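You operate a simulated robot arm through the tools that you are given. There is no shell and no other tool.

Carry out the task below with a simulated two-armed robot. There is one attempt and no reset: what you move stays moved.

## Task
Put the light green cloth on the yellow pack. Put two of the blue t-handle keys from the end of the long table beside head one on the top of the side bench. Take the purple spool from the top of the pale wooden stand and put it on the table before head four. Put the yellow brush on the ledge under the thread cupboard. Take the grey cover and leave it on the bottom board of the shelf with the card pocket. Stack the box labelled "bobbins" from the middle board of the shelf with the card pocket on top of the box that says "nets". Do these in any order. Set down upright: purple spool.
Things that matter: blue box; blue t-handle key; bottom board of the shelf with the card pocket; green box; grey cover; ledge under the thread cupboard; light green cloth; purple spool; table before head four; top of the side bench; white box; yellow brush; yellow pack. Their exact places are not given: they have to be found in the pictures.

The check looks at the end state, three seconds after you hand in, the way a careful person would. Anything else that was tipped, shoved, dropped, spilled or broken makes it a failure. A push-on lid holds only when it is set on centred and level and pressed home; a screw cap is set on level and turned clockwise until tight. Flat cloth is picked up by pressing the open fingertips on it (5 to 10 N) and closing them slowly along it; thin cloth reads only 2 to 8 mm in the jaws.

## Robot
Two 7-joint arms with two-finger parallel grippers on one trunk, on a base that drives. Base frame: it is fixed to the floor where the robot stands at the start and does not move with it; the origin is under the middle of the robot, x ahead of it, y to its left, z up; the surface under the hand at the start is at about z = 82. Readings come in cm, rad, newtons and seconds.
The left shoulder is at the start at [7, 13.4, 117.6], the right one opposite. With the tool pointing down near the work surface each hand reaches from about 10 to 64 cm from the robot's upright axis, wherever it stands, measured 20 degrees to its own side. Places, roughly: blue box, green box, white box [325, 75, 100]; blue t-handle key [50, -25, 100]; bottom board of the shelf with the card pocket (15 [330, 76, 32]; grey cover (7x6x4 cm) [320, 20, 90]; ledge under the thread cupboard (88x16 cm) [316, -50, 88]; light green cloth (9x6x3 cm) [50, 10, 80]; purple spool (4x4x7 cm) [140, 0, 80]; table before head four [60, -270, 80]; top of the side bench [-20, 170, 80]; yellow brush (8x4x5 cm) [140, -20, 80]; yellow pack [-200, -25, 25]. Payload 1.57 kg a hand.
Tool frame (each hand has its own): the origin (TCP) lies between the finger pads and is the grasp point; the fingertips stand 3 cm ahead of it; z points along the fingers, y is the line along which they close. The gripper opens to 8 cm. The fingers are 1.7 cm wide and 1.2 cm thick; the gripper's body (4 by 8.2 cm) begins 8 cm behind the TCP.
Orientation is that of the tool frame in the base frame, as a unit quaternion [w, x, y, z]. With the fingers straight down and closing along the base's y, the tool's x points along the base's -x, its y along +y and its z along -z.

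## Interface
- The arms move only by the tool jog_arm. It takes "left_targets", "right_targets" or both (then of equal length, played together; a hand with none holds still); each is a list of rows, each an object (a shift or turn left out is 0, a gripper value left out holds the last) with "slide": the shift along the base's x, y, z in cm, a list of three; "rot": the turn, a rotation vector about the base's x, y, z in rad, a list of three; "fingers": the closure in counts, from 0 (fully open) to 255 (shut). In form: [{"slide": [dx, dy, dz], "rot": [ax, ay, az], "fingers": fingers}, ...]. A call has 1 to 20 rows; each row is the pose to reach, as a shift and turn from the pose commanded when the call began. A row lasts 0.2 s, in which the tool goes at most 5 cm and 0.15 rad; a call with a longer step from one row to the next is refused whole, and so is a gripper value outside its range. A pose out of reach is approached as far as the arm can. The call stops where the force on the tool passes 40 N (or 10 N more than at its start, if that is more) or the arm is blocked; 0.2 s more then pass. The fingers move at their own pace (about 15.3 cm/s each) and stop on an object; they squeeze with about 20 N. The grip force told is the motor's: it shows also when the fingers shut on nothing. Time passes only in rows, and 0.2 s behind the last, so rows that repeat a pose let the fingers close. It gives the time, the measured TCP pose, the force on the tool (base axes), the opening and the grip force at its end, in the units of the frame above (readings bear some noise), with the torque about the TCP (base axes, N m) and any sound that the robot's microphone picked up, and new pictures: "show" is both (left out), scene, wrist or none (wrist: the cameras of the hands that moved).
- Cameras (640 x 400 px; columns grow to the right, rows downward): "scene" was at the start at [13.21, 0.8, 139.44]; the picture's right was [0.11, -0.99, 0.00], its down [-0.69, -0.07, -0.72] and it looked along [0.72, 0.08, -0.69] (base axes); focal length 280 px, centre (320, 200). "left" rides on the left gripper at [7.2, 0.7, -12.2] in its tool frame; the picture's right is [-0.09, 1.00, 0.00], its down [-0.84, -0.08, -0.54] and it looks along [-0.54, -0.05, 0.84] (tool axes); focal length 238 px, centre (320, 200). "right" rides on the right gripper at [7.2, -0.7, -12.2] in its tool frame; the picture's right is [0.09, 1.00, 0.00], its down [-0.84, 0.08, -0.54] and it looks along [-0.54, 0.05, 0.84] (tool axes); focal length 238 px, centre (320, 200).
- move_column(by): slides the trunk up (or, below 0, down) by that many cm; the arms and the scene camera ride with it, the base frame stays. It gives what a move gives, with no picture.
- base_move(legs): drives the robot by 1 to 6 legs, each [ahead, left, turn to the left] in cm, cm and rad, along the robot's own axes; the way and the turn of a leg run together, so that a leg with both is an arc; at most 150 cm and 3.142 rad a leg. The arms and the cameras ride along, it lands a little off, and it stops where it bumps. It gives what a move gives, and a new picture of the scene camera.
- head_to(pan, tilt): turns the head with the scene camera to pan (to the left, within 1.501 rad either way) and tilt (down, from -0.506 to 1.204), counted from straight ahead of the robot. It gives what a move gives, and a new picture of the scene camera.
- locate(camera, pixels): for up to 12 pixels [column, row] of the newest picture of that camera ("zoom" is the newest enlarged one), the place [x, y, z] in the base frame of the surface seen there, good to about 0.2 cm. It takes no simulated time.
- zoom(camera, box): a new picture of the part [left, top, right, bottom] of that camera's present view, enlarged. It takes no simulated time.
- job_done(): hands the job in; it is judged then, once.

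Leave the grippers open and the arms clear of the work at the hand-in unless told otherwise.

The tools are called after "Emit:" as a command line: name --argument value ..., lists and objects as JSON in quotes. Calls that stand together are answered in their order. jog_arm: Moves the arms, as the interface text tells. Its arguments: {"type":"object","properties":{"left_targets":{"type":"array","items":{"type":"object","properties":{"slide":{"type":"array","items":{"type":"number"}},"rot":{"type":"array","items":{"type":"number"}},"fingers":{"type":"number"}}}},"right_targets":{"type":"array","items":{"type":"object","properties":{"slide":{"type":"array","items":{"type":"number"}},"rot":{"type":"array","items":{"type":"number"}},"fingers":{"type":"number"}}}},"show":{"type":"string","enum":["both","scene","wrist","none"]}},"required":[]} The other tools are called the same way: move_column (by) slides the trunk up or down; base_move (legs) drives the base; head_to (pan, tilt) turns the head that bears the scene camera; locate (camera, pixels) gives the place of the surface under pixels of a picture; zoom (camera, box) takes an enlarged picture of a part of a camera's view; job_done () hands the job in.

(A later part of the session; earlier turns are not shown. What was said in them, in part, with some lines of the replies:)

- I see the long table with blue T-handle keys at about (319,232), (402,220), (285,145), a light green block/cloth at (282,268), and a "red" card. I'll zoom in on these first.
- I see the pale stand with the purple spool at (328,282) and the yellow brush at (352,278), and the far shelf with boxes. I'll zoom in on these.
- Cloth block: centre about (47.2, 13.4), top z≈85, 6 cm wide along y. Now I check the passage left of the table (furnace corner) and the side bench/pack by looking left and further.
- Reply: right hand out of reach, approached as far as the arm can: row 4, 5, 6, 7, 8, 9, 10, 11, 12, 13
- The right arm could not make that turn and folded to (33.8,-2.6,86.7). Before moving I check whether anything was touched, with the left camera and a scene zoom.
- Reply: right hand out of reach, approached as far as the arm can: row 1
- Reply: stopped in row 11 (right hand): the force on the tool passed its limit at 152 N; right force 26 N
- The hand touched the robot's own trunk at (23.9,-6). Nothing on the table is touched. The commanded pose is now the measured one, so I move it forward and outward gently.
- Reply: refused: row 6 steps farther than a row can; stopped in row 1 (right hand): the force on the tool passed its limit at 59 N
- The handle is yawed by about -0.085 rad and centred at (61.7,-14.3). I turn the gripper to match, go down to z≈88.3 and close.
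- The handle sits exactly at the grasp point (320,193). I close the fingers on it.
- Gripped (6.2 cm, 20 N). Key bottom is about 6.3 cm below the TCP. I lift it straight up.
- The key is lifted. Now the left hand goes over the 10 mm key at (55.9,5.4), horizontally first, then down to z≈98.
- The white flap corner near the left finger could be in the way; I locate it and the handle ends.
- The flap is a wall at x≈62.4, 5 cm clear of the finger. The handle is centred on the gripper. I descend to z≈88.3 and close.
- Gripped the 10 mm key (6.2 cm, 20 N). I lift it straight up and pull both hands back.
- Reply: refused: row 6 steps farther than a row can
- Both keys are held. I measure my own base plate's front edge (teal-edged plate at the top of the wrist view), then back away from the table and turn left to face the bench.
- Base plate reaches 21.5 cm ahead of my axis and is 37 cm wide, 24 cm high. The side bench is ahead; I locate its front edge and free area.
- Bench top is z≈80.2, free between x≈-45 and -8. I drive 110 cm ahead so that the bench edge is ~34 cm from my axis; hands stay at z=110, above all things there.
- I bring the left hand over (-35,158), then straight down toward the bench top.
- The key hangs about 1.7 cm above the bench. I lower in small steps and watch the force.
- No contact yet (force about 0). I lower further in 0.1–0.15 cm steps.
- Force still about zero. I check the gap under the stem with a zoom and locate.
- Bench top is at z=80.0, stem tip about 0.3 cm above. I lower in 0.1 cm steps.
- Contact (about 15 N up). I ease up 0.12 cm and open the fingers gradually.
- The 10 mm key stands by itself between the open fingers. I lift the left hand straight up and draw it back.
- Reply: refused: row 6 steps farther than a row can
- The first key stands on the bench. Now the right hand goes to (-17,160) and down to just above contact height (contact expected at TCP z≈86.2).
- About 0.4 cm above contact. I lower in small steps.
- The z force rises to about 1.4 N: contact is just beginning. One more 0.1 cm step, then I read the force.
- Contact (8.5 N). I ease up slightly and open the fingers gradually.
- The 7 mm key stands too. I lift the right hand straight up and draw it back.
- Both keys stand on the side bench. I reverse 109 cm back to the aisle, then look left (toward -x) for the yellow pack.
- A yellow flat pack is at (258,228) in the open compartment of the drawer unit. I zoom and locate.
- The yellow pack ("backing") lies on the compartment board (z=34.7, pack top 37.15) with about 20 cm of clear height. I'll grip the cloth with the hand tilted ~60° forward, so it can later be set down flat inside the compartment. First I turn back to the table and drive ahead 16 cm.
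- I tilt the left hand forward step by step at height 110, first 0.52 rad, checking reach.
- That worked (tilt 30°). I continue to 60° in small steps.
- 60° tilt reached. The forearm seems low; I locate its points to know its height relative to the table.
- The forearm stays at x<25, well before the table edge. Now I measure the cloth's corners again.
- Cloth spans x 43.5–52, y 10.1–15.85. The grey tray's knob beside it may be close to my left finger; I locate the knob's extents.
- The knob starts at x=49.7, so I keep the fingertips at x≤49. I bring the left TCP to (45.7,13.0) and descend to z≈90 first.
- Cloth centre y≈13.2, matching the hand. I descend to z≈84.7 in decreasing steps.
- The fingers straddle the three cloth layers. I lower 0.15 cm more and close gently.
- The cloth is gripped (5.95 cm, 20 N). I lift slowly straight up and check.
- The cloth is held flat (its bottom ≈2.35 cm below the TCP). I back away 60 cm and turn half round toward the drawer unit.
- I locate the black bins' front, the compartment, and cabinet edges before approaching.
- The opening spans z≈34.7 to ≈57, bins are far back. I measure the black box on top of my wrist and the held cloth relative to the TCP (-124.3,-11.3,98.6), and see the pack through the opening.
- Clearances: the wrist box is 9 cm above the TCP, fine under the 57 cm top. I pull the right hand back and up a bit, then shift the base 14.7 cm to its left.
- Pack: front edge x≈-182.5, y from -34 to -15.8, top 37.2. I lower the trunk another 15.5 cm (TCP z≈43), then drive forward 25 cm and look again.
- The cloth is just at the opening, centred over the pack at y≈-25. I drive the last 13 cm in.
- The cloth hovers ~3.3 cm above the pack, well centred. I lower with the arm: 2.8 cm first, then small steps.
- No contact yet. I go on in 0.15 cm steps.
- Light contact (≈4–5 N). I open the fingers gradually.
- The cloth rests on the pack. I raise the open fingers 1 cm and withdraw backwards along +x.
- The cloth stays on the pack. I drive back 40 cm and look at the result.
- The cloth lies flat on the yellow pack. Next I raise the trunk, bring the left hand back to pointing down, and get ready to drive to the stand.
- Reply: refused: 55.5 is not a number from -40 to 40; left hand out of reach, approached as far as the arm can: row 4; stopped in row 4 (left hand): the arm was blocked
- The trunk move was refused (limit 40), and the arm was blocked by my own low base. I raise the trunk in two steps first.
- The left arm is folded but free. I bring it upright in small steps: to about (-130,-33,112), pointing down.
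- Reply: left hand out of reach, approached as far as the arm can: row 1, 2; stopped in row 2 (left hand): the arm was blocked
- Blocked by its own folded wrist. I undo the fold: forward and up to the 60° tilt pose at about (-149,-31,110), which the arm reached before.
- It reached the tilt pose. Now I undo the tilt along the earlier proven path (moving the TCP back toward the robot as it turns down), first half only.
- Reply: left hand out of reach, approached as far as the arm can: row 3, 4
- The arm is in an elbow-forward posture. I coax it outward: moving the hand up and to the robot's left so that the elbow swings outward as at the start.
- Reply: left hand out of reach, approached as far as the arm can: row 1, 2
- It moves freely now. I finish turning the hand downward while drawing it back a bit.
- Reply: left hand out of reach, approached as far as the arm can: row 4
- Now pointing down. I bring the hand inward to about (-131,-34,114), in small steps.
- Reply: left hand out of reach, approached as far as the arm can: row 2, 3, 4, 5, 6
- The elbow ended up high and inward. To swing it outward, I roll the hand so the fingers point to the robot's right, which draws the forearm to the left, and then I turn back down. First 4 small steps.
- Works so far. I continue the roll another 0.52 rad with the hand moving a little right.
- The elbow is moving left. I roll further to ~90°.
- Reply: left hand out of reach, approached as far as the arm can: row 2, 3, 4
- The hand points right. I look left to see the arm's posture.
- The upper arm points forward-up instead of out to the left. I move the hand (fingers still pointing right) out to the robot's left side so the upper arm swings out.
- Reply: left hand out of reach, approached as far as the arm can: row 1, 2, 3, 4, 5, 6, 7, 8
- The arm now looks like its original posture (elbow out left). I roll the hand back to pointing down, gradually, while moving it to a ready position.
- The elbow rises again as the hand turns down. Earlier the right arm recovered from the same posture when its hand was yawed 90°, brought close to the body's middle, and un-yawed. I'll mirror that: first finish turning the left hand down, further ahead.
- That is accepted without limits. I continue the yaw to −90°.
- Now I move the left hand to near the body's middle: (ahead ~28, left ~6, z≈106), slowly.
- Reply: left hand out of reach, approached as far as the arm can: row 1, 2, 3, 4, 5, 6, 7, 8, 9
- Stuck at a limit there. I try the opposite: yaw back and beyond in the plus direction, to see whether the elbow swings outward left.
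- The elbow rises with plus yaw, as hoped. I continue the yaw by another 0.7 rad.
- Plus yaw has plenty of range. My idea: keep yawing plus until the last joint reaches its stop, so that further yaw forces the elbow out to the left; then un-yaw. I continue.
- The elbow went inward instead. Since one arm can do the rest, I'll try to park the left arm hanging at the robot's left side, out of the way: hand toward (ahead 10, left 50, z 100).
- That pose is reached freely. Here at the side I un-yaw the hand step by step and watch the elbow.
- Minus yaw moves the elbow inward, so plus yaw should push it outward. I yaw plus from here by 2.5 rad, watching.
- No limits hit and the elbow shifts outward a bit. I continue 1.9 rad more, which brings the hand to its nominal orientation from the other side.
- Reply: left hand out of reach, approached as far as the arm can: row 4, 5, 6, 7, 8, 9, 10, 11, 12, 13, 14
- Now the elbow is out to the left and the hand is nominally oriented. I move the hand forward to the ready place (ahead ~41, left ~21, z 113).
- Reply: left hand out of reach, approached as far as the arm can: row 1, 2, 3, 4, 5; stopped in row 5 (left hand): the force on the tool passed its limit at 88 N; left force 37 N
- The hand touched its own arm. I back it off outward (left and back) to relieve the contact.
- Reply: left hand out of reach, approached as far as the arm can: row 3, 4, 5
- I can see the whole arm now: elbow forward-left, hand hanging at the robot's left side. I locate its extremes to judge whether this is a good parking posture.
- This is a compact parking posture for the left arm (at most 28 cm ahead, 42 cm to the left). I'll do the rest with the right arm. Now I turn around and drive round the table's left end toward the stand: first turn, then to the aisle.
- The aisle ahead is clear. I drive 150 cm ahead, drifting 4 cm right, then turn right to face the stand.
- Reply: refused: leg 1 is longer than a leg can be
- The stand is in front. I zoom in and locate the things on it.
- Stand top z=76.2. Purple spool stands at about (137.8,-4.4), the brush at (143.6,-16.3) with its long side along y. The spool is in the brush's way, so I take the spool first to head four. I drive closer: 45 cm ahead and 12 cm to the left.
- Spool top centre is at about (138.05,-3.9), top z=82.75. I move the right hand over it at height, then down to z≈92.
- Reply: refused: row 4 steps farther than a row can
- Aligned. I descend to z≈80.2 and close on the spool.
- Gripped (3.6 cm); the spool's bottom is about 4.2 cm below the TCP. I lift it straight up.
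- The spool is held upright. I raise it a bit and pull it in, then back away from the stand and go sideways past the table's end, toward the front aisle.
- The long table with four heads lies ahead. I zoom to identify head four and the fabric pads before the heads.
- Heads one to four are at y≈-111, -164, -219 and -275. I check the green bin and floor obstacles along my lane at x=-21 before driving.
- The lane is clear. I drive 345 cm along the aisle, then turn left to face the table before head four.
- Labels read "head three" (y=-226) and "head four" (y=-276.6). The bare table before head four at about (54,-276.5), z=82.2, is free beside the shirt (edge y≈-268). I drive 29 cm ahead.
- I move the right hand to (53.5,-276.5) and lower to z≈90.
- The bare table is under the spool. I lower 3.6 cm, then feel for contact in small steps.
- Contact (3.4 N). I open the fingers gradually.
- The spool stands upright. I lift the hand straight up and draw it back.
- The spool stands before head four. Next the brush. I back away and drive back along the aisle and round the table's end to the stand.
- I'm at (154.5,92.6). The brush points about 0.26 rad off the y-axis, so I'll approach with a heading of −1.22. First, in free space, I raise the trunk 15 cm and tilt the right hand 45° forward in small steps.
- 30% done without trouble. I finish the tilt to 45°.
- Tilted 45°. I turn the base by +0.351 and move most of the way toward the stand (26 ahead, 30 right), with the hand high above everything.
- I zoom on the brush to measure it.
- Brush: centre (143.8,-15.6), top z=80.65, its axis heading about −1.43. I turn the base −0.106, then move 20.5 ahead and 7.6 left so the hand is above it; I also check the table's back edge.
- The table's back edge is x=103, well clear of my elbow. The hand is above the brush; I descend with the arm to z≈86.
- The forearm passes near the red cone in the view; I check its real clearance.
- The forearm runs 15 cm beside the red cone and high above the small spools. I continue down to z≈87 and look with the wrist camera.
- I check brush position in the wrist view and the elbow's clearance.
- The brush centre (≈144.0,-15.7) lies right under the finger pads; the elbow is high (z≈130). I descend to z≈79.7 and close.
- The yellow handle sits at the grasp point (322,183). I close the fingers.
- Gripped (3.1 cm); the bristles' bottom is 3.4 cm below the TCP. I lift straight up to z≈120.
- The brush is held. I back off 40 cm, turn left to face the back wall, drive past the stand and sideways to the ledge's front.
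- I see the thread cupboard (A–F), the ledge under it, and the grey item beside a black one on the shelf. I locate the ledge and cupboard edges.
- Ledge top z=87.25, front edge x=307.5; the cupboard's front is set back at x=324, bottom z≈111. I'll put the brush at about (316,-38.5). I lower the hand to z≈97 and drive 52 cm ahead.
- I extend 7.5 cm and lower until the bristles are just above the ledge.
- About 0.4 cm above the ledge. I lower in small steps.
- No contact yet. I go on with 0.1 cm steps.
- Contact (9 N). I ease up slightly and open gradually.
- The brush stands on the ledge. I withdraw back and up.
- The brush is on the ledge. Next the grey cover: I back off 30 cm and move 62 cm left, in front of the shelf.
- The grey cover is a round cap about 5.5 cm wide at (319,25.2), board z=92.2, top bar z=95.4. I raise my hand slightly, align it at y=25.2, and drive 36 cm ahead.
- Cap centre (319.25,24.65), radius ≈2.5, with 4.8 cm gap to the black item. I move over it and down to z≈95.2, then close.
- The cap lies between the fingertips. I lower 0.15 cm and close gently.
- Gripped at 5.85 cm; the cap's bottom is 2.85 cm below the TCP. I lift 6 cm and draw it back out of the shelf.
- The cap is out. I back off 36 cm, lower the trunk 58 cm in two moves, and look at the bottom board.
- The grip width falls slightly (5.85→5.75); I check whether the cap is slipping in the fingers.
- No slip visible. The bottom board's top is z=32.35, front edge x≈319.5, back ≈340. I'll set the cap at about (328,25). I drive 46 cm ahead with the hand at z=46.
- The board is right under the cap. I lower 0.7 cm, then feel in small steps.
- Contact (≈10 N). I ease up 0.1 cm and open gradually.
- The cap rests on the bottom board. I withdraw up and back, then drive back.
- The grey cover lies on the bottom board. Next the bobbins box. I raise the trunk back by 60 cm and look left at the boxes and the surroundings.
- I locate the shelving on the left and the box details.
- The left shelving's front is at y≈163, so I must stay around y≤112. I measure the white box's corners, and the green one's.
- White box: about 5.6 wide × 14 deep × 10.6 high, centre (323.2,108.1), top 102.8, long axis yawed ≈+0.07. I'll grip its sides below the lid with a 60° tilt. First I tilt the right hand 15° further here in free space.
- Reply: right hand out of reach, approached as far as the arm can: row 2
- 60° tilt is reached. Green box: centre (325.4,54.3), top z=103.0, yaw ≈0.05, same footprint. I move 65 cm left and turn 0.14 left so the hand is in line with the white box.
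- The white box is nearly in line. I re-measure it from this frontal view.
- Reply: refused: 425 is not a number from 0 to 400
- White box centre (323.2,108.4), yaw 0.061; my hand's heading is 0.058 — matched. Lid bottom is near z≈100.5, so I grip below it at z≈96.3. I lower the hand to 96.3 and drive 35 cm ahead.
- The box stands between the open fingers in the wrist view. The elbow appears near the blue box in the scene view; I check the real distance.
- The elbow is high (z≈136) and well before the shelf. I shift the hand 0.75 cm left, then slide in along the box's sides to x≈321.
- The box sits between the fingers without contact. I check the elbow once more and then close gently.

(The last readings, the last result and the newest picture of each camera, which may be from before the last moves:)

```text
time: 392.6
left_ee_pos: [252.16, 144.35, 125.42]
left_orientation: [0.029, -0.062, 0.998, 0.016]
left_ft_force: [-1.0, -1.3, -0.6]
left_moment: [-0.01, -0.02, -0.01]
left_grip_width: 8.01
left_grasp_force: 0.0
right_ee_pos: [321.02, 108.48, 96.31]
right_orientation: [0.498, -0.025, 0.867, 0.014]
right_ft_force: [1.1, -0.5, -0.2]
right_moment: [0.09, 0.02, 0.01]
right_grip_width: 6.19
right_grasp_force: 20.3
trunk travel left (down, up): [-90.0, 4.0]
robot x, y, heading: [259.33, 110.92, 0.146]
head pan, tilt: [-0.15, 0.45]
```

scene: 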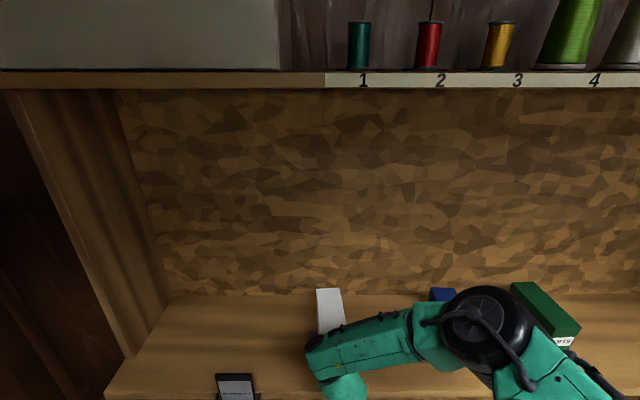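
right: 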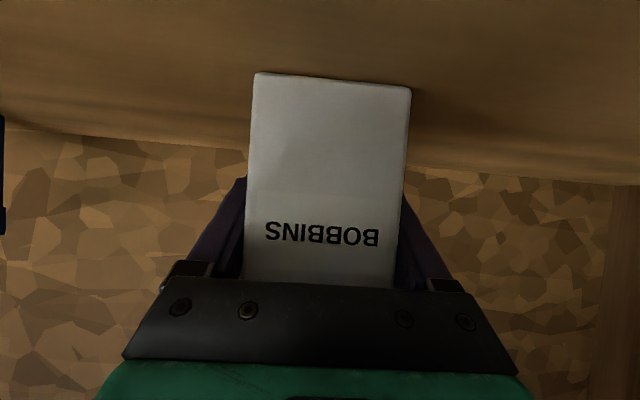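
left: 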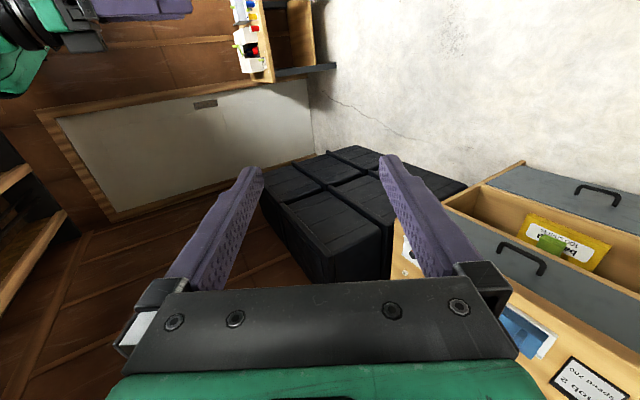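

Gripped (6.2 cm, 20 N). I lift 1.5 cm slowly and check that the whole box comes along.

Emit:
jog_arm --right_targets '[{"slide": [0, 0, 0.3]}, {"slide": [0, 0, 0.7]}, {"slide": [0, 0, 1.5]}, {"slide": [0, 0, 1.5]}]' --show "both"

```text
time: 393.6
left_ee_pos: [252.15, 144.38, 125.41]
left_orientation: [0.028, -0.062, 0.998, 0.016]
left_ft_force: [0.0, 0.2, -0.7]
left_moment: [0.02, -0.03, -0.01]
left_grip_width: 8.01
left_grasp_force: 0.1
right_ee_pos: [321.14, 108.46, 97.82]
right_orientation: [0.498, -0.025, 0.867, 0.014]
right_ft_force: [0.2, -0.7, -3.3]
right_moment: [-0.05, 0.07, 0.02]
right_grip_width: 6.17
right_grasp_force: 19.7
trunk travel left (down, up): [-90.0, 4.0]
robot x, y, heading: [259.14, 110.92, 0.141]
head pan, tilt: [-0.15, 0.45]
```

scene: 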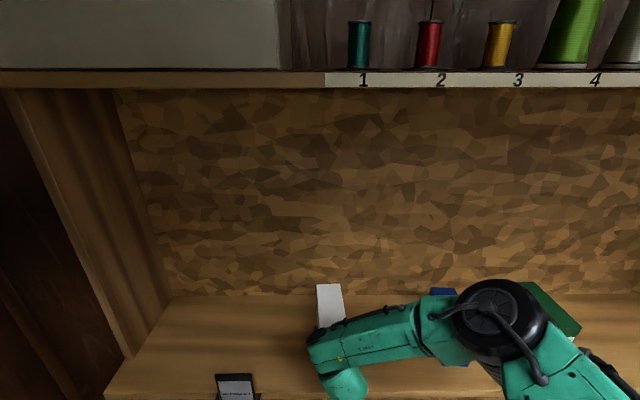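
right: 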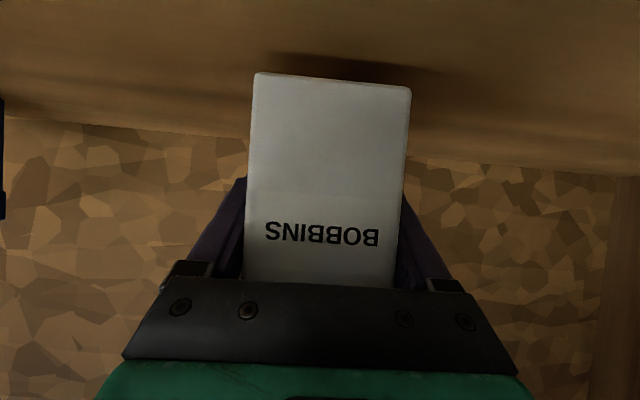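

The whole box is lifted (≈3.3 N weight). I raise it to z≈109 and back out of the shelf with the base.

Emit:
jog_arm --right_targets '[{"slide": [0, 0, 2.5]}, {"slide": [0, 0, 5]}, {"slide": [0, 0, 7.5]}, {"slide": [0, 0, 10]}, {"slide": [0, 0, 11.3]}]' --show "none"

Emit:
base_move --legs '[[-35, 0, 0]]'

Emit:
zoom --camera "right" --box '[160, 40, 480, 290]'

```text
time: 394.8
left_ee_pos: [252.16, 144.39, 125.42]
left_orientation: [0.029, -0.062, 0.998, 0.015]
left_ft_force: [0.2, 0.9, 0.5]
left_moment: [-0.02, -0.03, -0.01]
left_grip_width: 7.99
left_grasp_force: 0.0
right_ee_pos: [321.12, 108.55, 109.13]
right_orientation: [0.498, -0.025, 0.867, 0.014]
right_ft_force: [-0.4, 0.6, -3.5]
right_moment: [0.04, 0.09, -0.02]
right_grip_width: 6.18
right_grasp_force: 20.5
trunk travel left (down, up): [-90.0, 4.0]
robot x, y, heading: [259.41, 110.96, 0.146]
head pan, tilt: [-0.15, 0.45]
```

```text
time: 397.1
left_ee_pos: [217.96, 139.46, 125.35]
left_orientation: [0.027, -0.061, 0.998, 0.016]
left_ft_force: [-0.1, 0.1, -0.3]
left_moment: [0.0, 0.01, -0.03]
left_grip_width: 7.97
left_grasp_force: 0.1
right_ee_pos: [286.97, 103.6, 109.03]
right_orientation: [0.498, -0.026, 0.867, 0.015]
right_ft_force: [-0.5, 0.4, -2.7]
right_moment: [-0.02, 0.07, -0.02]
right_grip_width: 6.2
right_grasp_force: 20.1
trunk travel left (down, up): [-90.0, 4.0]
robot x, y, heading: [224.64, 105.97, 0.138]
head pan, tilt: [-0.15, 0.45]
```

scene: 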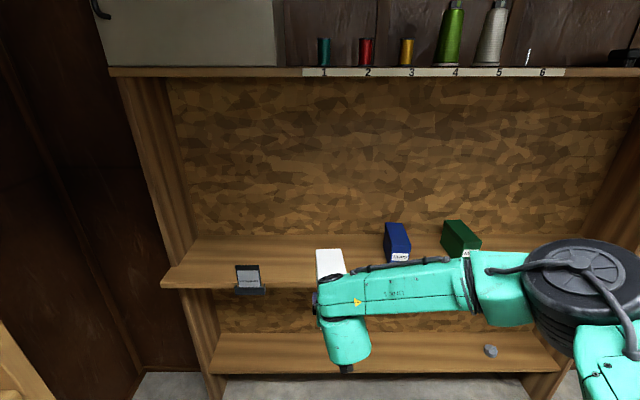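

```text
1.60 times, centred on (320, 165) of right
```

zoom: 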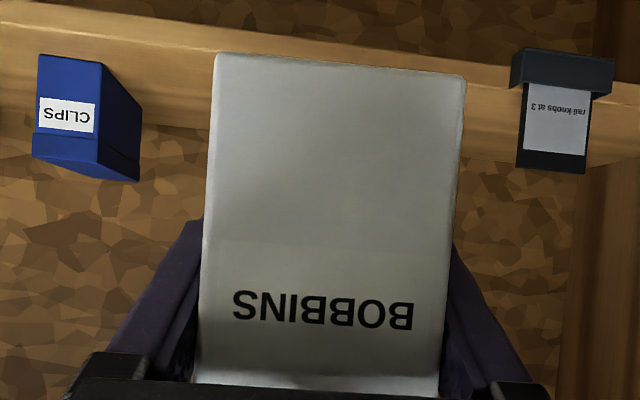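

The box is out and held straight. I move sideways to the front of the green box (11 back, 54 right in my frame).

Emit:
base_move --legs '[[-11, -53.8, 0]]'

Emit:
head_to --pan 0.0 --tilt 0.45

Emit:
zoom --camera "scene" --box '[260, 180, 400, 290]'

```text
time: 400.2
left_ee_pos: [214.44, 84.85, 125.3]
left_orientation: [0.029, -0.064, 0.997, 0.016]
left_ft_force: [-0.1, -0.6, 0.3]
left_moment: [-0.03, -0.02, -0.03]
left_grip_width: 7.99
left_grasp_force: 0.1
right_ee_pos: [283.52, 49.25, 109.11]
right_orientation: [0.498, -0.028, 0.866, 0.015]
right_ft_force: [-0.3, 0.7, -3.5]
right_moment: [-0.04, 0.09, 0.0]
right_grip_width: 6.19
right_grasp_force: 20.1
trunk travel left (down, up): [-90.0, 4.0]
robot x, y, heading: [221.33, 51.51, 0.145]
head pan, tilt: [-0.15, 0.45]
```

scene: 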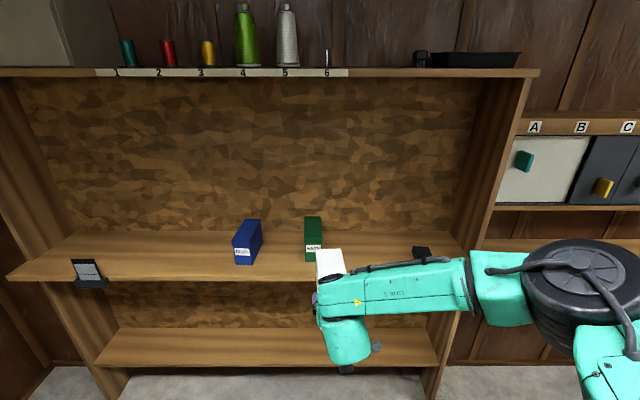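

```text
time: 400.9
left_ee_pos: [214.42, 84.82, 125.41]
left_orientation: [0.029, -0.064, 0.997, 0.016]
left_ft_force: [-0.3, -0.1, -0.1]
left_moment: [0.03, 0.01, -0.03]
left_grip_width: 7.99
left_grasp_force: 0.0
right_ee_pos: [283.59, 49.25, 109.04]
right_orientation: [0.498, -0.027, 0.867, 0.016]
right_ft_force: [-0.4, 0.5, -2.9]
right_moment: [-0.03, 0.07, -0.01]
right_grip_width: 6.17
right_grasp_force: 20.2
trunk travel left (down, up): [-90.0, 4.0]
robot x, y, heading: [221.68, 51.28, 0.144]
head pan, tilt: [0.0, 0.45]
```

scene: 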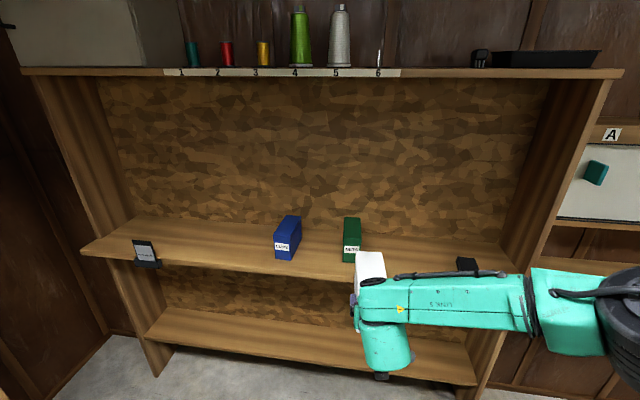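

```text
3.64 times, centred on (330, 235) of scene
```

zoom: 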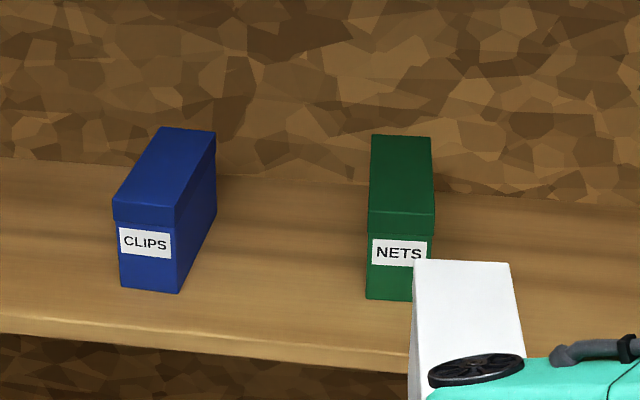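

I locate the green box's top corners and the held white box's top.

Emit:
locate --camera "zoom" --pixels '[[372, 208], [431, 210], [429, 140], [374, 138], [400, 175], [370, 295], [418, 265], [507, 267], [412, 350], [519, 340], [465, 300], [408, 295]]'

```text
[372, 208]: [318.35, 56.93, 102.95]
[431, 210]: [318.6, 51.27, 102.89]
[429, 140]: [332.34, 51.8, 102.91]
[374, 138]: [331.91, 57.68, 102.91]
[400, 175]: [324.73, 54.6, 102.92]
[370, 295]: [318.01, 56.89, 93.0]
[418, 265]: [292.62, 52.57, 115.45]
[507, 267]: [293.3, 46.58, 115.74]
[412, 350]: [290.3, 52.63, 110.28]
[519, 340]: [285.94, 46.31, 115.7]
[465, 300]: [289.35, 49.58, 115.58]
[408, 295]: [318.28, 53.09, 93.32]
```

Green centre (325.3,54.4), yaw 0.047, top 102.92; the white box's centre is 2.2 cm ahead of the TCP, its bottom 4.15 below. So the TCP must end at (323.1,54.5,107.1). I raise 1 cm and drive 35 cm ahead.

Emit:
jog_arm --right_targets '[{"slide": [0, 0, 0.6]}, {"slide": [0, 0, 1.2]}]' --show "none"

Emit:
base_move --legs '[[35, -0.4, 0]]'

Emit:
head_to --pan 0.1 --tilt 0.6

Emit:
zoom --camera "scene" --box '[240, 120, 480, 300]'

```text
time: 401.6
left_ee_pos: [214.43, 84.83, 125.43]
left_orientation: [0.028, -0.063, 0.997, 0.016]
left_ft_force: [-0.2, 0.6, -0.2]
left_moment: [0.0, 0.01, 0.01]
left_grip_width: 7.98
left_grasp_force: 0.0
right_ee_pos: [283.52, 49.07, 110.34]
right_orientation: [0.498, -0.027, 0.866, 0.016]
right_ft_force: [0.6, 0.5, -3.5]
right_moment: [-0.05, 0.08, 0.02]
right_grip_width: 6.18
right_grasp_force: 19.6
trunk travel left (down, up): [-90.0, 4.0]
robot x, y, heading: [221.56, 51.38, 0.146]
head pan, tilt: [0.0, 0.45]
```

```text
time: 403.8
left_ee_pos: [248.85, 89.43, 125.42]
left_orientation: [0.029, -0.064, 0.997, 0.016]
left_ft_force: [0.5, 0.1, 0.5]
left_moment: [-0.01, 0.0, -0.03]
left_grip_width: 7.99
left_grasp_force: 0.0
right_ee_pos: [318.17, 53.86, 110.41]
right_orientation: [0.499, -0.028, 0.866, 0.016]
right_ft_force: [-0.1, 0.3, -2.9]
right_moment: [-0.01, 0.07, 0.01]
right_grip_width: 6.19
right_grasp_force: 20.5
trunk travel left (down, up): [-90.0, 4.0]
robot x, y, heading: [256.72, 55.86, 0.15]
head pan, tilt: [0.0, 0.45]
```

scene: 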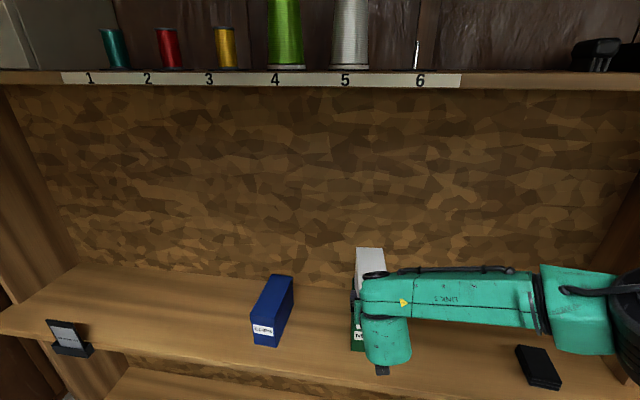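

```text
time: 404.5
left_ee_pos: [249.25, 89.5, 125.36]
left_orientation: [0.029, -0.064, 0.997, 0.016]
left_ft_force: [0.1, -0.4, 0.0]
left_moment: [-0.01, -0.02, -0.02]
left_grip_width: 7.99
left_grasp_force: 0.0
right_ee_pos: [318.39, 53.94, 110.33]
right_orientation: [0.498, -0.028, 0.866, 0.017]
right_ft_force: [-0.6, 0.3, -3.0]
right_moment: [0.01, 0.06, 0.0]
right_grip_width: 6.2
right_grasp_force: 20.3
trunk travel left (down, up): [-90.0, 4.0]
robot x, y, heading: [256.6, 55.94, 0.146]
head pan, tilt: [0.099, 0.6]
```

scene: 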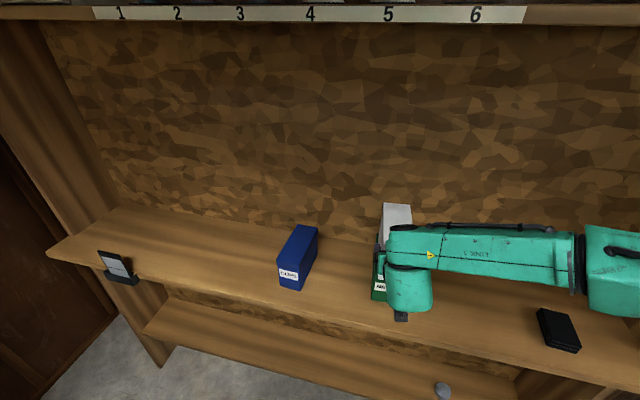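

```text
2.22 times, centred on (360, 210) of scene
```

zoom: 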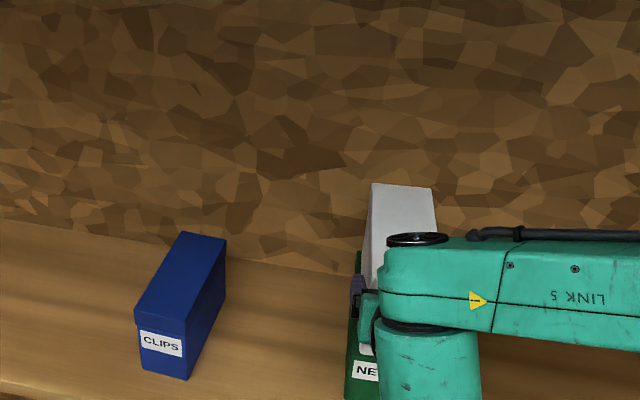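

I extend to (323.1,54.5), still 3 cm above the green box, and verify the alignment.

Emit:
jog_arm --right_targets '[{"slide": [2.4, 0.3, 0]}, {"slide": [4.8, 0.55, 0]}, {"slide": [4.8, 0.55, 0]}]' --show "both"

Emit:
zoom --camera "scene" --box '[340, 170, 460, 310]'

```text
time: 405.3
left_ee_pos: [249.22, 89.5, 125.43]
left_orientation: [0.028, -0.064, 0.997, 0.016]
left_ft_force: [0.2, -0.8, 0.1]
left_moment: [0.01, 0.02, 0.01]
left_grip_width: 8.0
left_grasp_force: 0.0
right_ee_pos: [323.04, 54.41, 110.28]
right_orientation: [0.497, -0.028, 0.867, 0.016]
right_ft_force: [-1.0, -0.2, -3.2]
right_moment: [0.03, 0.1, -0.01]
right_grip_width: 6.22
right_grasp_force: 20.1
trunk travel left (down, up): [-90.0, 4.0]
robot x, y, heading: [256.45, 56.05, 0.15]
head pan, tilt: [0.099, 0.6]
```

scene: 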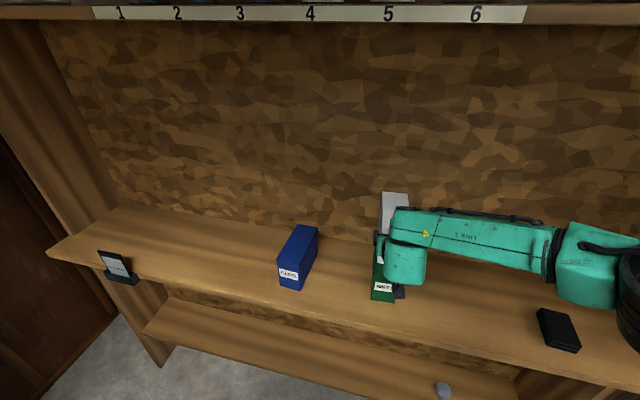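
right: 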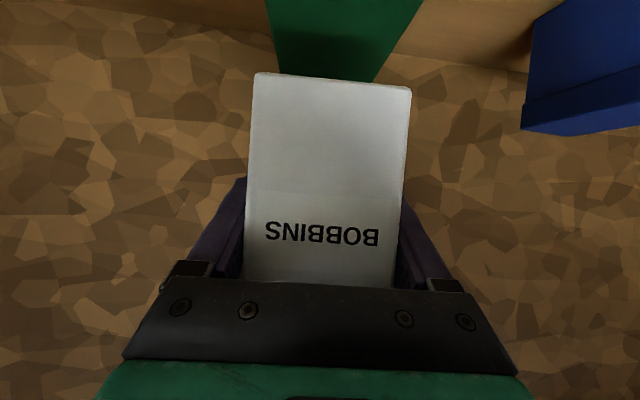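

```text
2.86 times, centred on (400, 240) of scene
```

zoom: 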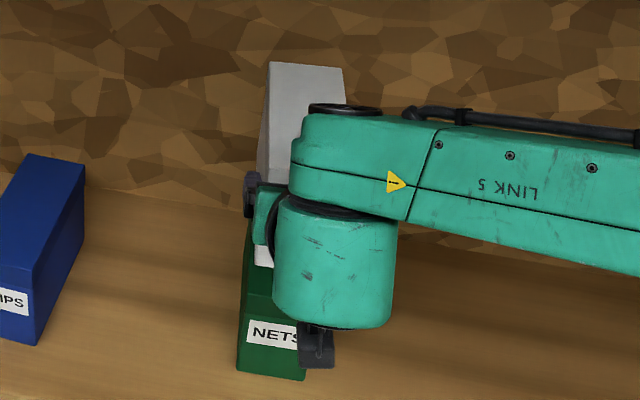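

I compare the white box's front-bottom edge and the green box's edges in the wrist picture.

Emit:
locate --camera "right" --pixels '[[255, 80], [407, 92], [330, 80], [270, 10], [415, 10], [290, 60], [370, 70], [330, 30], [330, 150]]'

Emit:
locate --camera "zoom" --pixels '[[272, 65], [340, 68], [262, 150], [300, 80], [245, 350], [300, 370], [246, 275], [250, 310]]'

```text
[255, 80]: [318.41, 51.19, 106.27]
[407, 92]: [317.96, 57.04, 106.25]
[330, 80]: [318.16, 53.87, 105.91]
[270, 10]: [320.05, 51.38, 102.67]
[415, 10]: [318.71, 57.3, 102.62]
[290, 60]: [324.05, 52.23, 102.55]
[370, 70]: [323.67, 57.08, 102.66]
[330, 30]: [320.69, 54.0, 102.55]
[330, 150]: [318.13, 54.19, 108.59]
```

```text
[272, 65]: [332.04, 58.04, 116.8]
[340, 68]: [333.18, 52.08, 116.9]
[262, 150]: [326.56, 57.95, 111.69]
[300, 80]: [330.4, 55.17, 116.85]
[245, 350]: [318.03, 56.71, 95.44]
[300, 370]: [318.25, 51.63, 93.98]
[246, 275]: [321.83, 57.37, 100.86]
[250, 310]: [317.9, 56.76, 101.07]
```

Aligned within 0.2 cm. I lower 2.8 cm, then feel for contact in small steps.

Emit:
jog_arm --right_targets '[{"slide": [-0.05, -0.12, -1]}, {"slide": [-0.05, -0.12, -2]}, {"slide": [-0.05, -0.12, -2.7]}, {"slide": [-0.05, -0.12, -2.7]}]' --show "none"

Emit:
jog_arm --right_targets '[{"slide": [0, 0, -0.15]}, {"slide": [0, 0, -0.3]}, {"slide": [0, 0, -0.3]}]' --show "none"

Emit:
jog_arm --right_targets '[{"slide": [0, 0, -0.1]}, {"slide": [0, 0, -0.15]}, {"slide": [0, 0, -0.15]}]' --show "wrist"

```text
time: 406.3
left_ee_pos: [249.18, 89.51, 125.41]
left_orientation: [0.029, -0.064, 0.997, 0.014]
left_ft_force: [0.2, -0.8, 0.0]
left_moment: [-0.03, 0.01, 0.04]
left_grip_width: 8.0
left_grasp_force: 0.2
right_ee_pos: [323.25, 54.39, 107.72]
right_orientation: [0.498, -0.027, 0.866, 0.016]
right_ft_force: [-0.9, 0.4, -3.6]
right_moment: [-0.01, 0.1, 0.0]
right_grip_width: 6.21
right_grasp_force: 20.6
trunk travel left (down, up): [-90.0, 4.0]
robot x, y, heading: [256.52, 56.49, 0.147]
head pan, tilt: [0.099, 0.6]
```

```text
time: 407.1
left_ee_pos: [249.21, 89.48, 125.43]
left_orientation: [0.029, -0.064, 0.997, 0.015]
left_ft_force: [0.9, -0.1, 0.6]
left_moment: [0.0, 0.02, 0.02]
left_grip_width: 8.01
left_grasp_force: 0.2
right_ee_pos: [323.01, 54.3, 107.28]
right_orientation: [0.497, -0.028, 0.867, 0.016]
right_ft_force: [0.0, 0.1, -2.6]
right_moment: [-0.01, 0.03, 0.01]
right_grip_width: 6.17
right_grasp_force: 20.0
trunk travel left (down, up): [-90.0, 4.0]
robot x, y, heading: [256.68, 56.08, 0.152]
head pan, tilt: [0.099, 0.6]
```

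```text
time: 407.9
left_ee_pos: [249.2, 89.46, 125.31]
left_orientation: [0.029, -0.064, 0.997, 0.016]
left_ft_force: [-0.7, -0.4, 0.1]
left_moment: [0.02, 0.01, 0.01]
left_grip_width: 8.01
left_grasp_force: 0.1
right_ee_pos: [323.03, 54.26, 107.24]
right_orientation: [0.498, -0.029, 0.866, 0.017]
right_ft_force: [0.3, 0.4, -3.4]
right_moment: [-0.01, 0.08, 0.02]
right_grip_width: 6.19
right_grasp_force: 19.7
trunk travel left (down, up): [-90.0, 4.0]
robot x, y, heading: [256.45, 56.01, 0.152]
head pan, tilt: [0.099, 0.6]
```

right: 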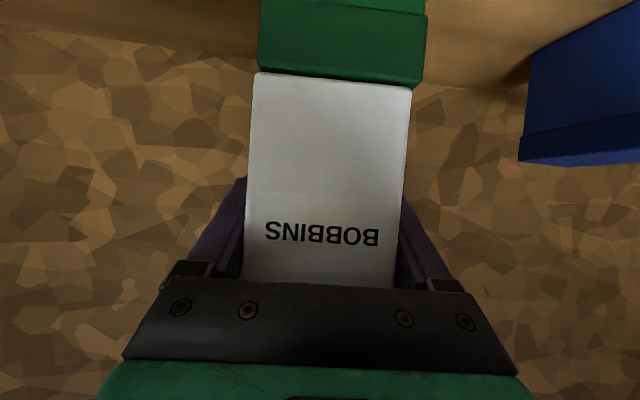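

I check the lateral alignment again at the seam.

Emit:
zoom --camera "right" --box '[230, 40, 450, 170]'

Emit:
locate --camera "right" --pixels '[[257, 80], [408, 92], [262, 68], [421, 82], [340, 60], [262, 20], [425, 20], [334, 90]]'

```text
2.91 times, centred on (340, 105) of right
```

zoom: 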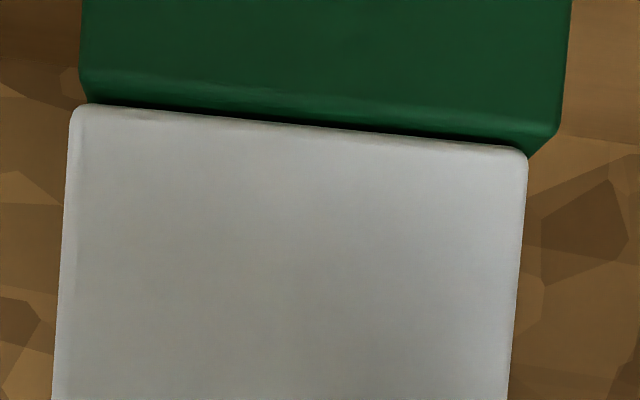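

```text
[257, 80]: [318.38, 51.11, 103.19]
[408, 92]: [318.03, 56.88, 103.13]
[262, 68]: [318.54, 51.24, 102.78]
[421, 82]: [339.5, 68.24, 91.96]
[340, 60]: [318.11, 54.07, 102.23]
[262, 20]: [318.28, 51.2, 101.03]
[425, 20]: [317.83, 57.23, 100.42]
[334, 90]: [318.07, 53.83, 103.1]
```

The white box is only 0.2 cm off to the right; I shift it 0.2 cm left and lower the last few millimetres.

Emit:
jog_arm --right_targets '[{"slide": [0, 0.2, 0]}, {"slide": [0, 0.2, -0.1]}, {"slide": [0, 0.2, -0.1]}]' --show "none"

Emit:
jog_arm --right_targets '[{"slide": [0, 0, -0.1]}, {"slide": [0, 0, -0.1]}]' --show "none"

Emit:
jog_arm --right_targets '[{"slide": [0, 0, -0.07]}, {"slide": [0, 0, -0.07]}]' --show "none"

```text
time: 408.7
left_ee_pos: [249.2, 89.56, 125.43]
left_orientation: [0.029, -0.064, 0.997, 0.016]
left_ft_force: [0.2, 0.2, 0.3]
left_moment: [0.01, 0.01, 0.01]
left_grip_width: 8.01
left_grasp_force: 0.1
right_ee_pos: [323.09, 54.61, 106.99]
right_orientation: [0.497, -0.028, 0.867, 0.016]
right_ft_force: [-0.7, -0.5, -3.2]
right_moment: [0.03, 0.08, 0.02]
right_grip_width: 6.2
right_grasp_force: 19.8
trunk travel left (down, up): [-90.0, 4.0]
robot x, y, heading: [256.43, 56.23, 0.147]
head pan, tilt: [0.099, 0.6]
```

```text
time: 409.3
left_ee_pos: [249.13, 89.61, 125.34]
left_orientation: [0.028, -0.063, 0.997, 0.017]
left_ft_force: [0.4, 0.4, 0.3]
left_moment: [0.01, -0.01, 0.0]
left_grip_width: 8.01
left_grasp_force: 0.0
right_ee_pos: [323.04, 54.52, 106.9]
right_orientation: [0.498, -0.028, 0.866, 0.016]
right_ft_force: [-0.4, -0.7, -3.2]
right_moment: [-0.02, 0.09, 0.0]
right_grip_width: 6.22
right_grasp_force: 20.3
trunk travel left (down, up): [-90.0, 4.0]
robot x, y, heading: [256.28, 56.01, 0.149]
head pan, tilt: [0.099, 0.6]
```

```text
time: 409.9
left_ee_pos: [249.22, 89.57, 125.49]
left_orientation: [0.029, -0.064, 0.997, 0.017]
left_ft_force: [0.6, -0.8, 0.6]
left_moment: [-0.01, 0.01, 0.03]
left_grip_width: 8.01
left_grasp_force: 0.0
right_ee_pos: [323.12, 54.54, 106.87]
right_orientation: [0.497, -0.027, 0.867, 0.016]
right_ft_force: [0.6, -0.3, -2.8]
right_moment: [0.03, 0.05, 0.01]
right_grip_width: 6.17
right_grasp_force: 19.8
trunk travel left (down, up): [-90.0, 4.0]
robot x, y, heading: [256.17, 55.85, 0.146]
head pan, tilt: [0.099, 0.6]
```

Still hanging free (-3 N). I continue in 0.08 cm steps.

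Emit:
jog_arm --right_targets '[{"slide": [0, 0, -0.08]}, {"slide": [0, 0, -0.08]}]' --show "none"

Emit:
jog_arm --right_targets '[{"slide": [0, 0, -0.08]}, {"slide": [0, 0, -0.08]}]' --show "none"

Emit:
zoom --camera "right" --box '[230, 40, 450, 170]'

```text
time: 410.5
left_ee_pos: [249.13, 89.54, 125.44]
left_orientation: [0.029, -0.063, 0.997, 0.016]
left_ft_force: [0.3, -0.4, -0.5]
left_moment: [0.0, 0.04, -0.01]
left_grip_width: 8.02
left_grasp_force: 0.0
right_ee_pos: [323.12, 54.46, 106.91]
right_orientation: [0.498, -0.027, 0.867, 0.016]
right_ft_force: [0.6, 0.3, -0.2]
right_moment: [0.11, -0.25, 0.01]
right_grip_width: 6.18
right_grasp_force: 20.1
trunk travel left (down, up): [-90.0, 4.0]
robot x, y, heading: [256.56, 55.9, 0.146]
head pan, tilt: [0.099, 0.6]
```

```text
time: 411.1
left_ee_pos: [249.06, 89.49, 125.47]
left_orientation: [0.03, -0.064, 0.997, 0.015]
left_ft_force: [0.2, 0.1, 0.5]
left_moment: [-0.02, 0.0, -0.01]
left_grip_width: 7.98
left_grasp_force: 0.1
right_ee_pos: [323.11, 54.44, 106.93]
right_orientation: [0.499, -0.027, 0.866, 0.016]
right_ft_force: [3.6, 0.3, 6.2]
right_moment: [0.0, 0.29, 0.0]
right_grip_width: 6.18
right_grasp_force: 19.6
trunk travel left (down, up): [-90.0, 4.0]
robot x, y, heading: [256.61, 56.04, 0.149]
head pan, tilt: [0.099, 0.6]
```

```text
2.91 times, centred on (340, 105) of right
```

zoom: 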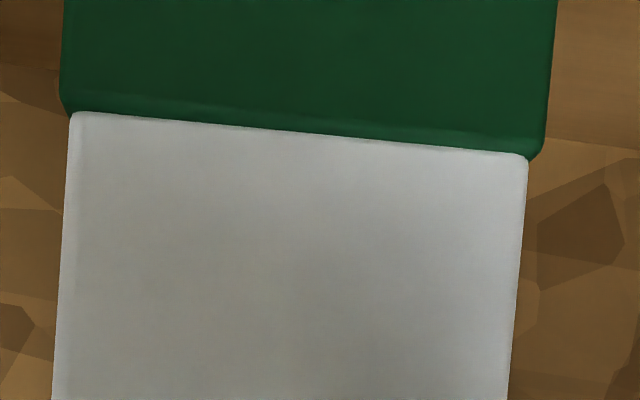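

The white box sits centred on the green box (contact). I ease slightly and open the fingers gradually.

Emit:
jog_arm --right_targets '[{"slide": [0, 0, 0.05]}, {"slide": [0, 0, 0.05], "fingers": 56}, {"slide": [0, 0, 0.05], "fingers": 50}, {"slide": [0, 0, 0.05], "fingers": 40}, {"slide": [0, 0, 0.05], "fingers": 20}, {"slide": [0, 0, 0.05], "fingers": 0}, {"slide": [0, 0, 0.05], "fingers": 0}]' --show "both"

```text
time: 412.7
left_ee_pos: [249.09, 89.5, 125.39]
left_orientation: [0.03, -0.064, 0.997, 0.016]
left_ft_force: [0.5, 0.4, 1.3]
left_moment: [0.03, 0.02, 0.01]
left_grip_width: 8.01
left_grasp_force: 0.0
right_ee_pos: [322.99, 54.59, 106.92]
right_orientation: [0.498, -0.028, 0.867, 0.016]
right_ft_force: [0.4, -0.8, -0.4]
right_moment: [-0.03, 0.0, 0.01]
right_grip_width: 8.02
right_grasp_force: 0.1
trunk travel left (down, up): [-90.0, 4.0]
robot x, y, heading: [256.29, 55.97, 0.149]
head pan, tilt: [0.099, 0.6]
```

scene: 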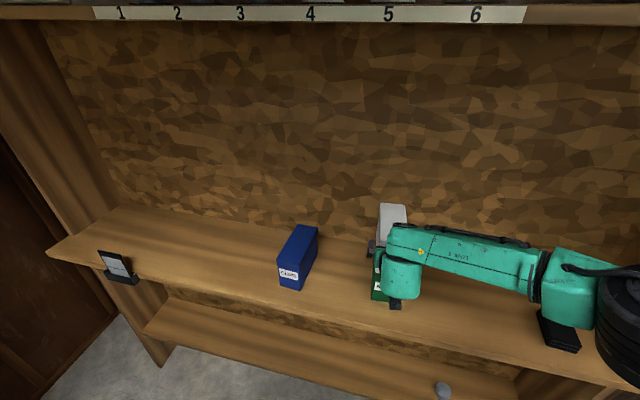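
right: 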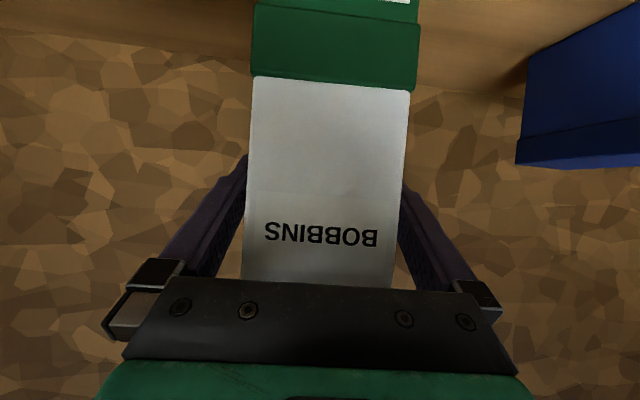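

Released; the stack stands. I withdraw the hand straight back along the box's sides.

Emit:
jog_arm --right_targets '[{"slide": [-1.5, -0.09, 0], "fingers": 0}, {"slide": [-4, -0.23, 0]}, {"slide": [-7, -0.41, 0]}, {"slide": [-10, -0.58, 0]}, {"slide": [-12.5, -0.73, 0]}]' --show "both"

```text
time: 413.9
left_ee_pos: [248.98, 89.53, 125.39]
left_orientation: [0.03, -0.064, 0.997, 0.016]
left_ft_force: [0.0, 0.5, 0.9]
left_moment: [-0.03, 0.0, -0.01]
left_grip_width: 8.0
left_grasp_force: 0.0
right_ee_pos: [310.46, 53.69, 106.92]
right_orientation: [0.499, -0.027, 0.866, 0.016]
right_ft_force: [0.5, -0.1, 0.5]
right_moment: [-0.03, 0.03, 0.0]
right_grip_width: 8.0
right_grasp_force: 0.2
trunk travel left (down, up): [-90.0, 4.0]
robot x, y, heading: [256.72, 55.83, 0.145]
head pan, tilt: [0.099, 0.6]
```

scene: 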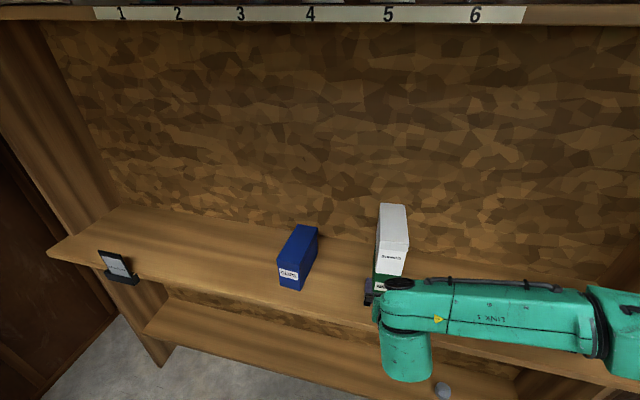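
right: 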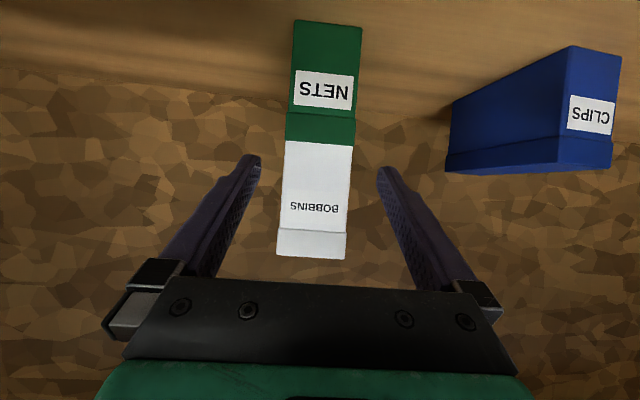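

The stack is neat. I back off 45 cm and check the whole shelf.

Emit:
base_move --legs '[[-45, 0, 0]]'

Emit:
head_to --pan -0.25 --tilt 0.4

Emit:
zoom --camera "scene" --box '[100, 150, 500, 390]'

```text
time: 416.6
left_ee_pos: [204.38, 82.65, 125.31]
left_orientation: [0.028, -0.067, 0.997, 0.015]
left_ft_force: [0.5, 0.6, 0.6]
left_moment: [-0.02, 0.0, -0.01]
left_grip_width: 8.01
left_grasp_force: 0.1
right_ee_pos: [266.14, 47.5, 106.82]
right_orientation: [0.497, -0.031, 0.867, 0.018]
right_ft_force: [1.3, 0.5, -0.4]
right_moment: [0.03, 0.0, 0.0]
right_grip_width: 8.01
right_grasp_force: 0.0
trunk travel left (down, up): [-90.0, 4.0]
robot x, y, heading: [211.99, 49.42, 0.155]
head pan, tilt: [0.099, 0.6]
```

scene: 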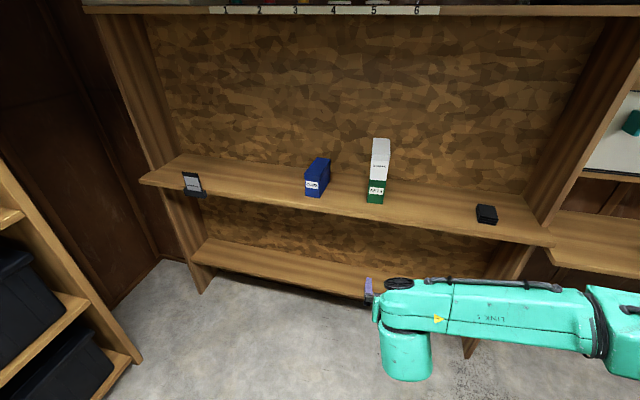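

```text
time: 417.5
left_ee_pos: [204.35, 82.66, 125.46]
left_orientation: [0.03, -0.067, 0.997, 0.016]
left_ft_force: [-0.1, 0.3, 0.3]
left_moment: [0.02, -0.04, 0.0]
left_grip_width: 7.98
left_grasp_force: 0.0
right_ee_pos: [266.04, 47.41, 106.91]
right_orientation: [0.498, -0.032, 0.866, 0.018]
right_ft_force: [-0.6, 0.6, 0.9]
right_moment: [-0.01, 0.01, 0.01]
right_grip_width: 8.03
right_grasp_force: 0.1
trunk travel left (down, up): [-90.0, 4.0]
robot x, y, heading: [212.39, 49.25, 0.153]
head pan, tilt: [-0.25, 0.4]
```

scene: 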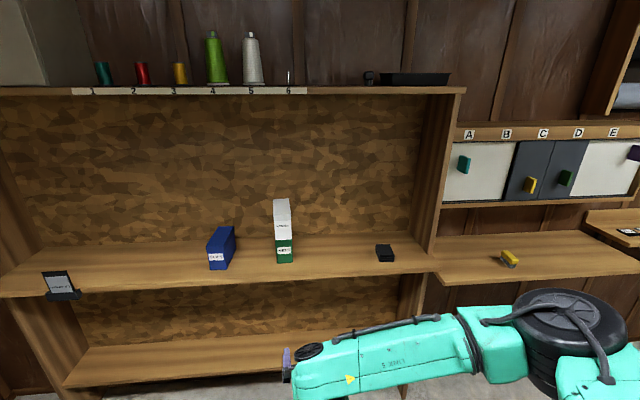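

```text
1.60 times, centred on (300, 270) of scene
```

zoom: 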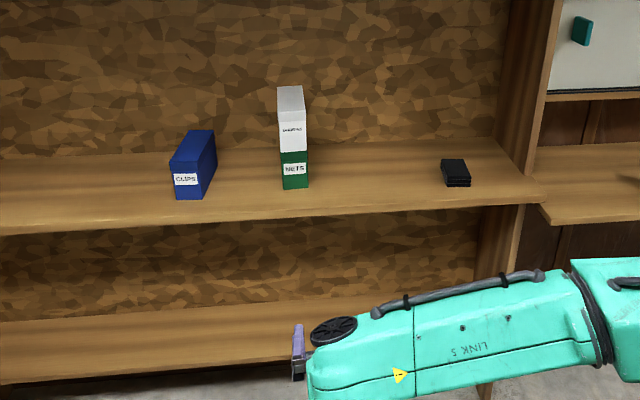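

The stack and ledge look right; the grey cover is hidden behind my arm. For a last check I turn left on the spot and look back at the side bench and the long table.

Emit:
base_move --legs '[[0, 0, 1.5]]'

Emit:
head_to --pan 1.2 --tilt 0.25

Emit:
zoom --camera "scene" --box '[160, 120, 480, 320]'

```text
time: 421.5
left_ee_pos: [178.15, 44.11, 125.39]
left_orientation: [-0.011, 0.729, -0.684, -0.031]
left_ft_force: [-0.2, 0.1, -0.2]
left_moment: [0.04, 0.01, 0.01]
left_grip_width: 8.0
left_grasp_force: 0.1
right_ee_pos: [217.83, 103.04, 106.91]
right_orientation: [-0.353, 0.613, -0.613, -0.353]
right_ft_force: [-1.0, -0.3, 0.1]
right_moment: [0.0, 0.04, 0.0]
right_grip_width: 8.0
right_grasp_force: 0.1
trunk travel left (down, up): [-90.0, 4.0]
robot x, y, heading: [211.72, 49.35, 1.656]
head pan, tilt: [-0.25, 0.4]
```

scene: 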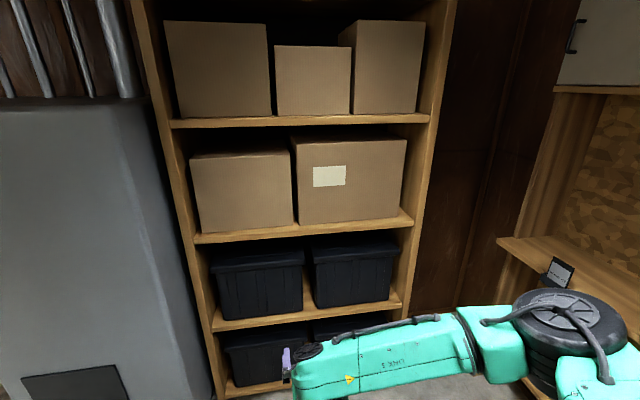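

```text
time: 423.1
left_ee_pos: [178.0, 44.2, 125.42]
left_orientation: [-0.011, 0.729, -0.683, -0.032]
left_ft_force: [-0.1, -0.4, 0.0]
left_moment: [0.0, -0.02, -0.04]
left_grip_width: 8.03
left_grasp_force: 0.0
right_ee_pos: [217.74, 103.1, 106.8]
right_orientation: [0.353, -0.612, 0.613, 0.352]
right_ft_force: [-0.1, -0.4, 0.2]
right_moment: [-0.01, -0.01, 0.0]
right_grip_width: 7.99
right_grasp_force: 0.2
trunk travel left (down, up): [-90.0, 4.0]
robot x, y, heading: [211.84, 49.17, 1.656]
head pan, tilt: [1.201, 0.25]
```

scene: 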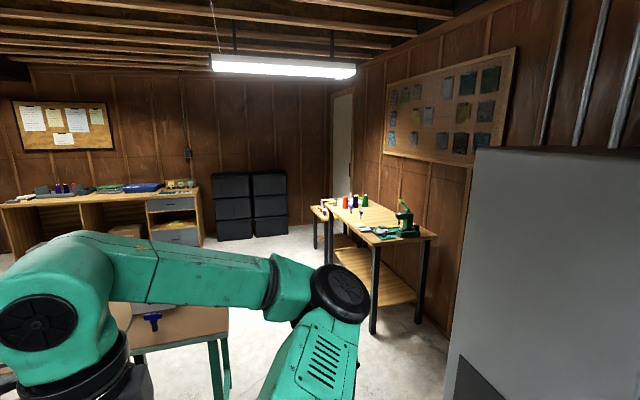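

```text
2.00 times, centred on (320, 220) of scene
```

zoom: 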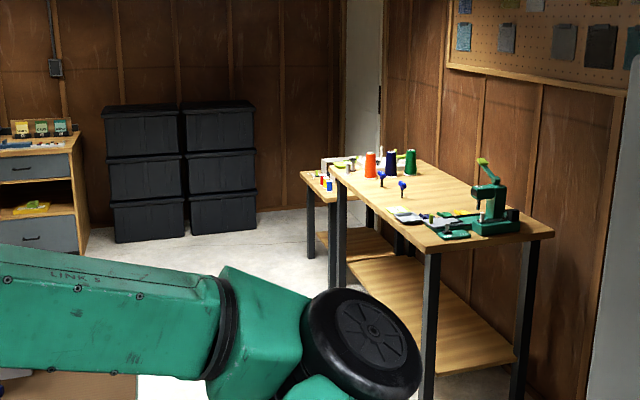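

Both blue keys still stand on the side bench, at (380,178) and (401,187) in the zoom, and the green cloth is still on the yellow pack at (30,208). The brush and the stacked boxes were in place at the last look at the shelf. I last saw the grey cover on the bottom board and the spool upright before head four when I set them down. Both grippers are open and the arms are clear, so I hand the job in.

Emit:
job_done

```text
The job is handed in.
```

I finished all six tasks and handed the job in; I don't have the judge's result yet.

- **Light green cloth:** it lies flat on the yellow pack in the drawer unit. I saw it there in a last look just before handing in.
- **Blue t-handle keys:** the 10 mm and 7 mm keys stand upright on top of the side bench. I saw them there in the same last look. The third key stays on the long table.
- **Purple spool:** it stands upright on the bare table in front of head four. I checked it when I set it down but did not go back to look.
- **Yellow brush:** it sits bristles down on the ledge under the thread cupboard. It was still there at my last look at the shelf.
- **Grey cover:** it is on the bottom board of the shelf with the card pocket. I took "grey cover" to be the round grey cap on the middle board, the only grey item near the place you gave. I checked it when I set it down, but my arm hid it in the final shelf view.
- **Bobbins box:** it is stacked squarely on the green "nets" box. It looked straight when I backed away.

Twice an arm went into a bad posture, and a hand bumped the robot's own body or arm. I saw nothing on the table or in the room move because of it. After the cloth I could not get the left arm back to a working posture, so I parked it at the robot's side and did the rest with the right arm.

At hand-in both grippers were open and the arms were clear of the work.
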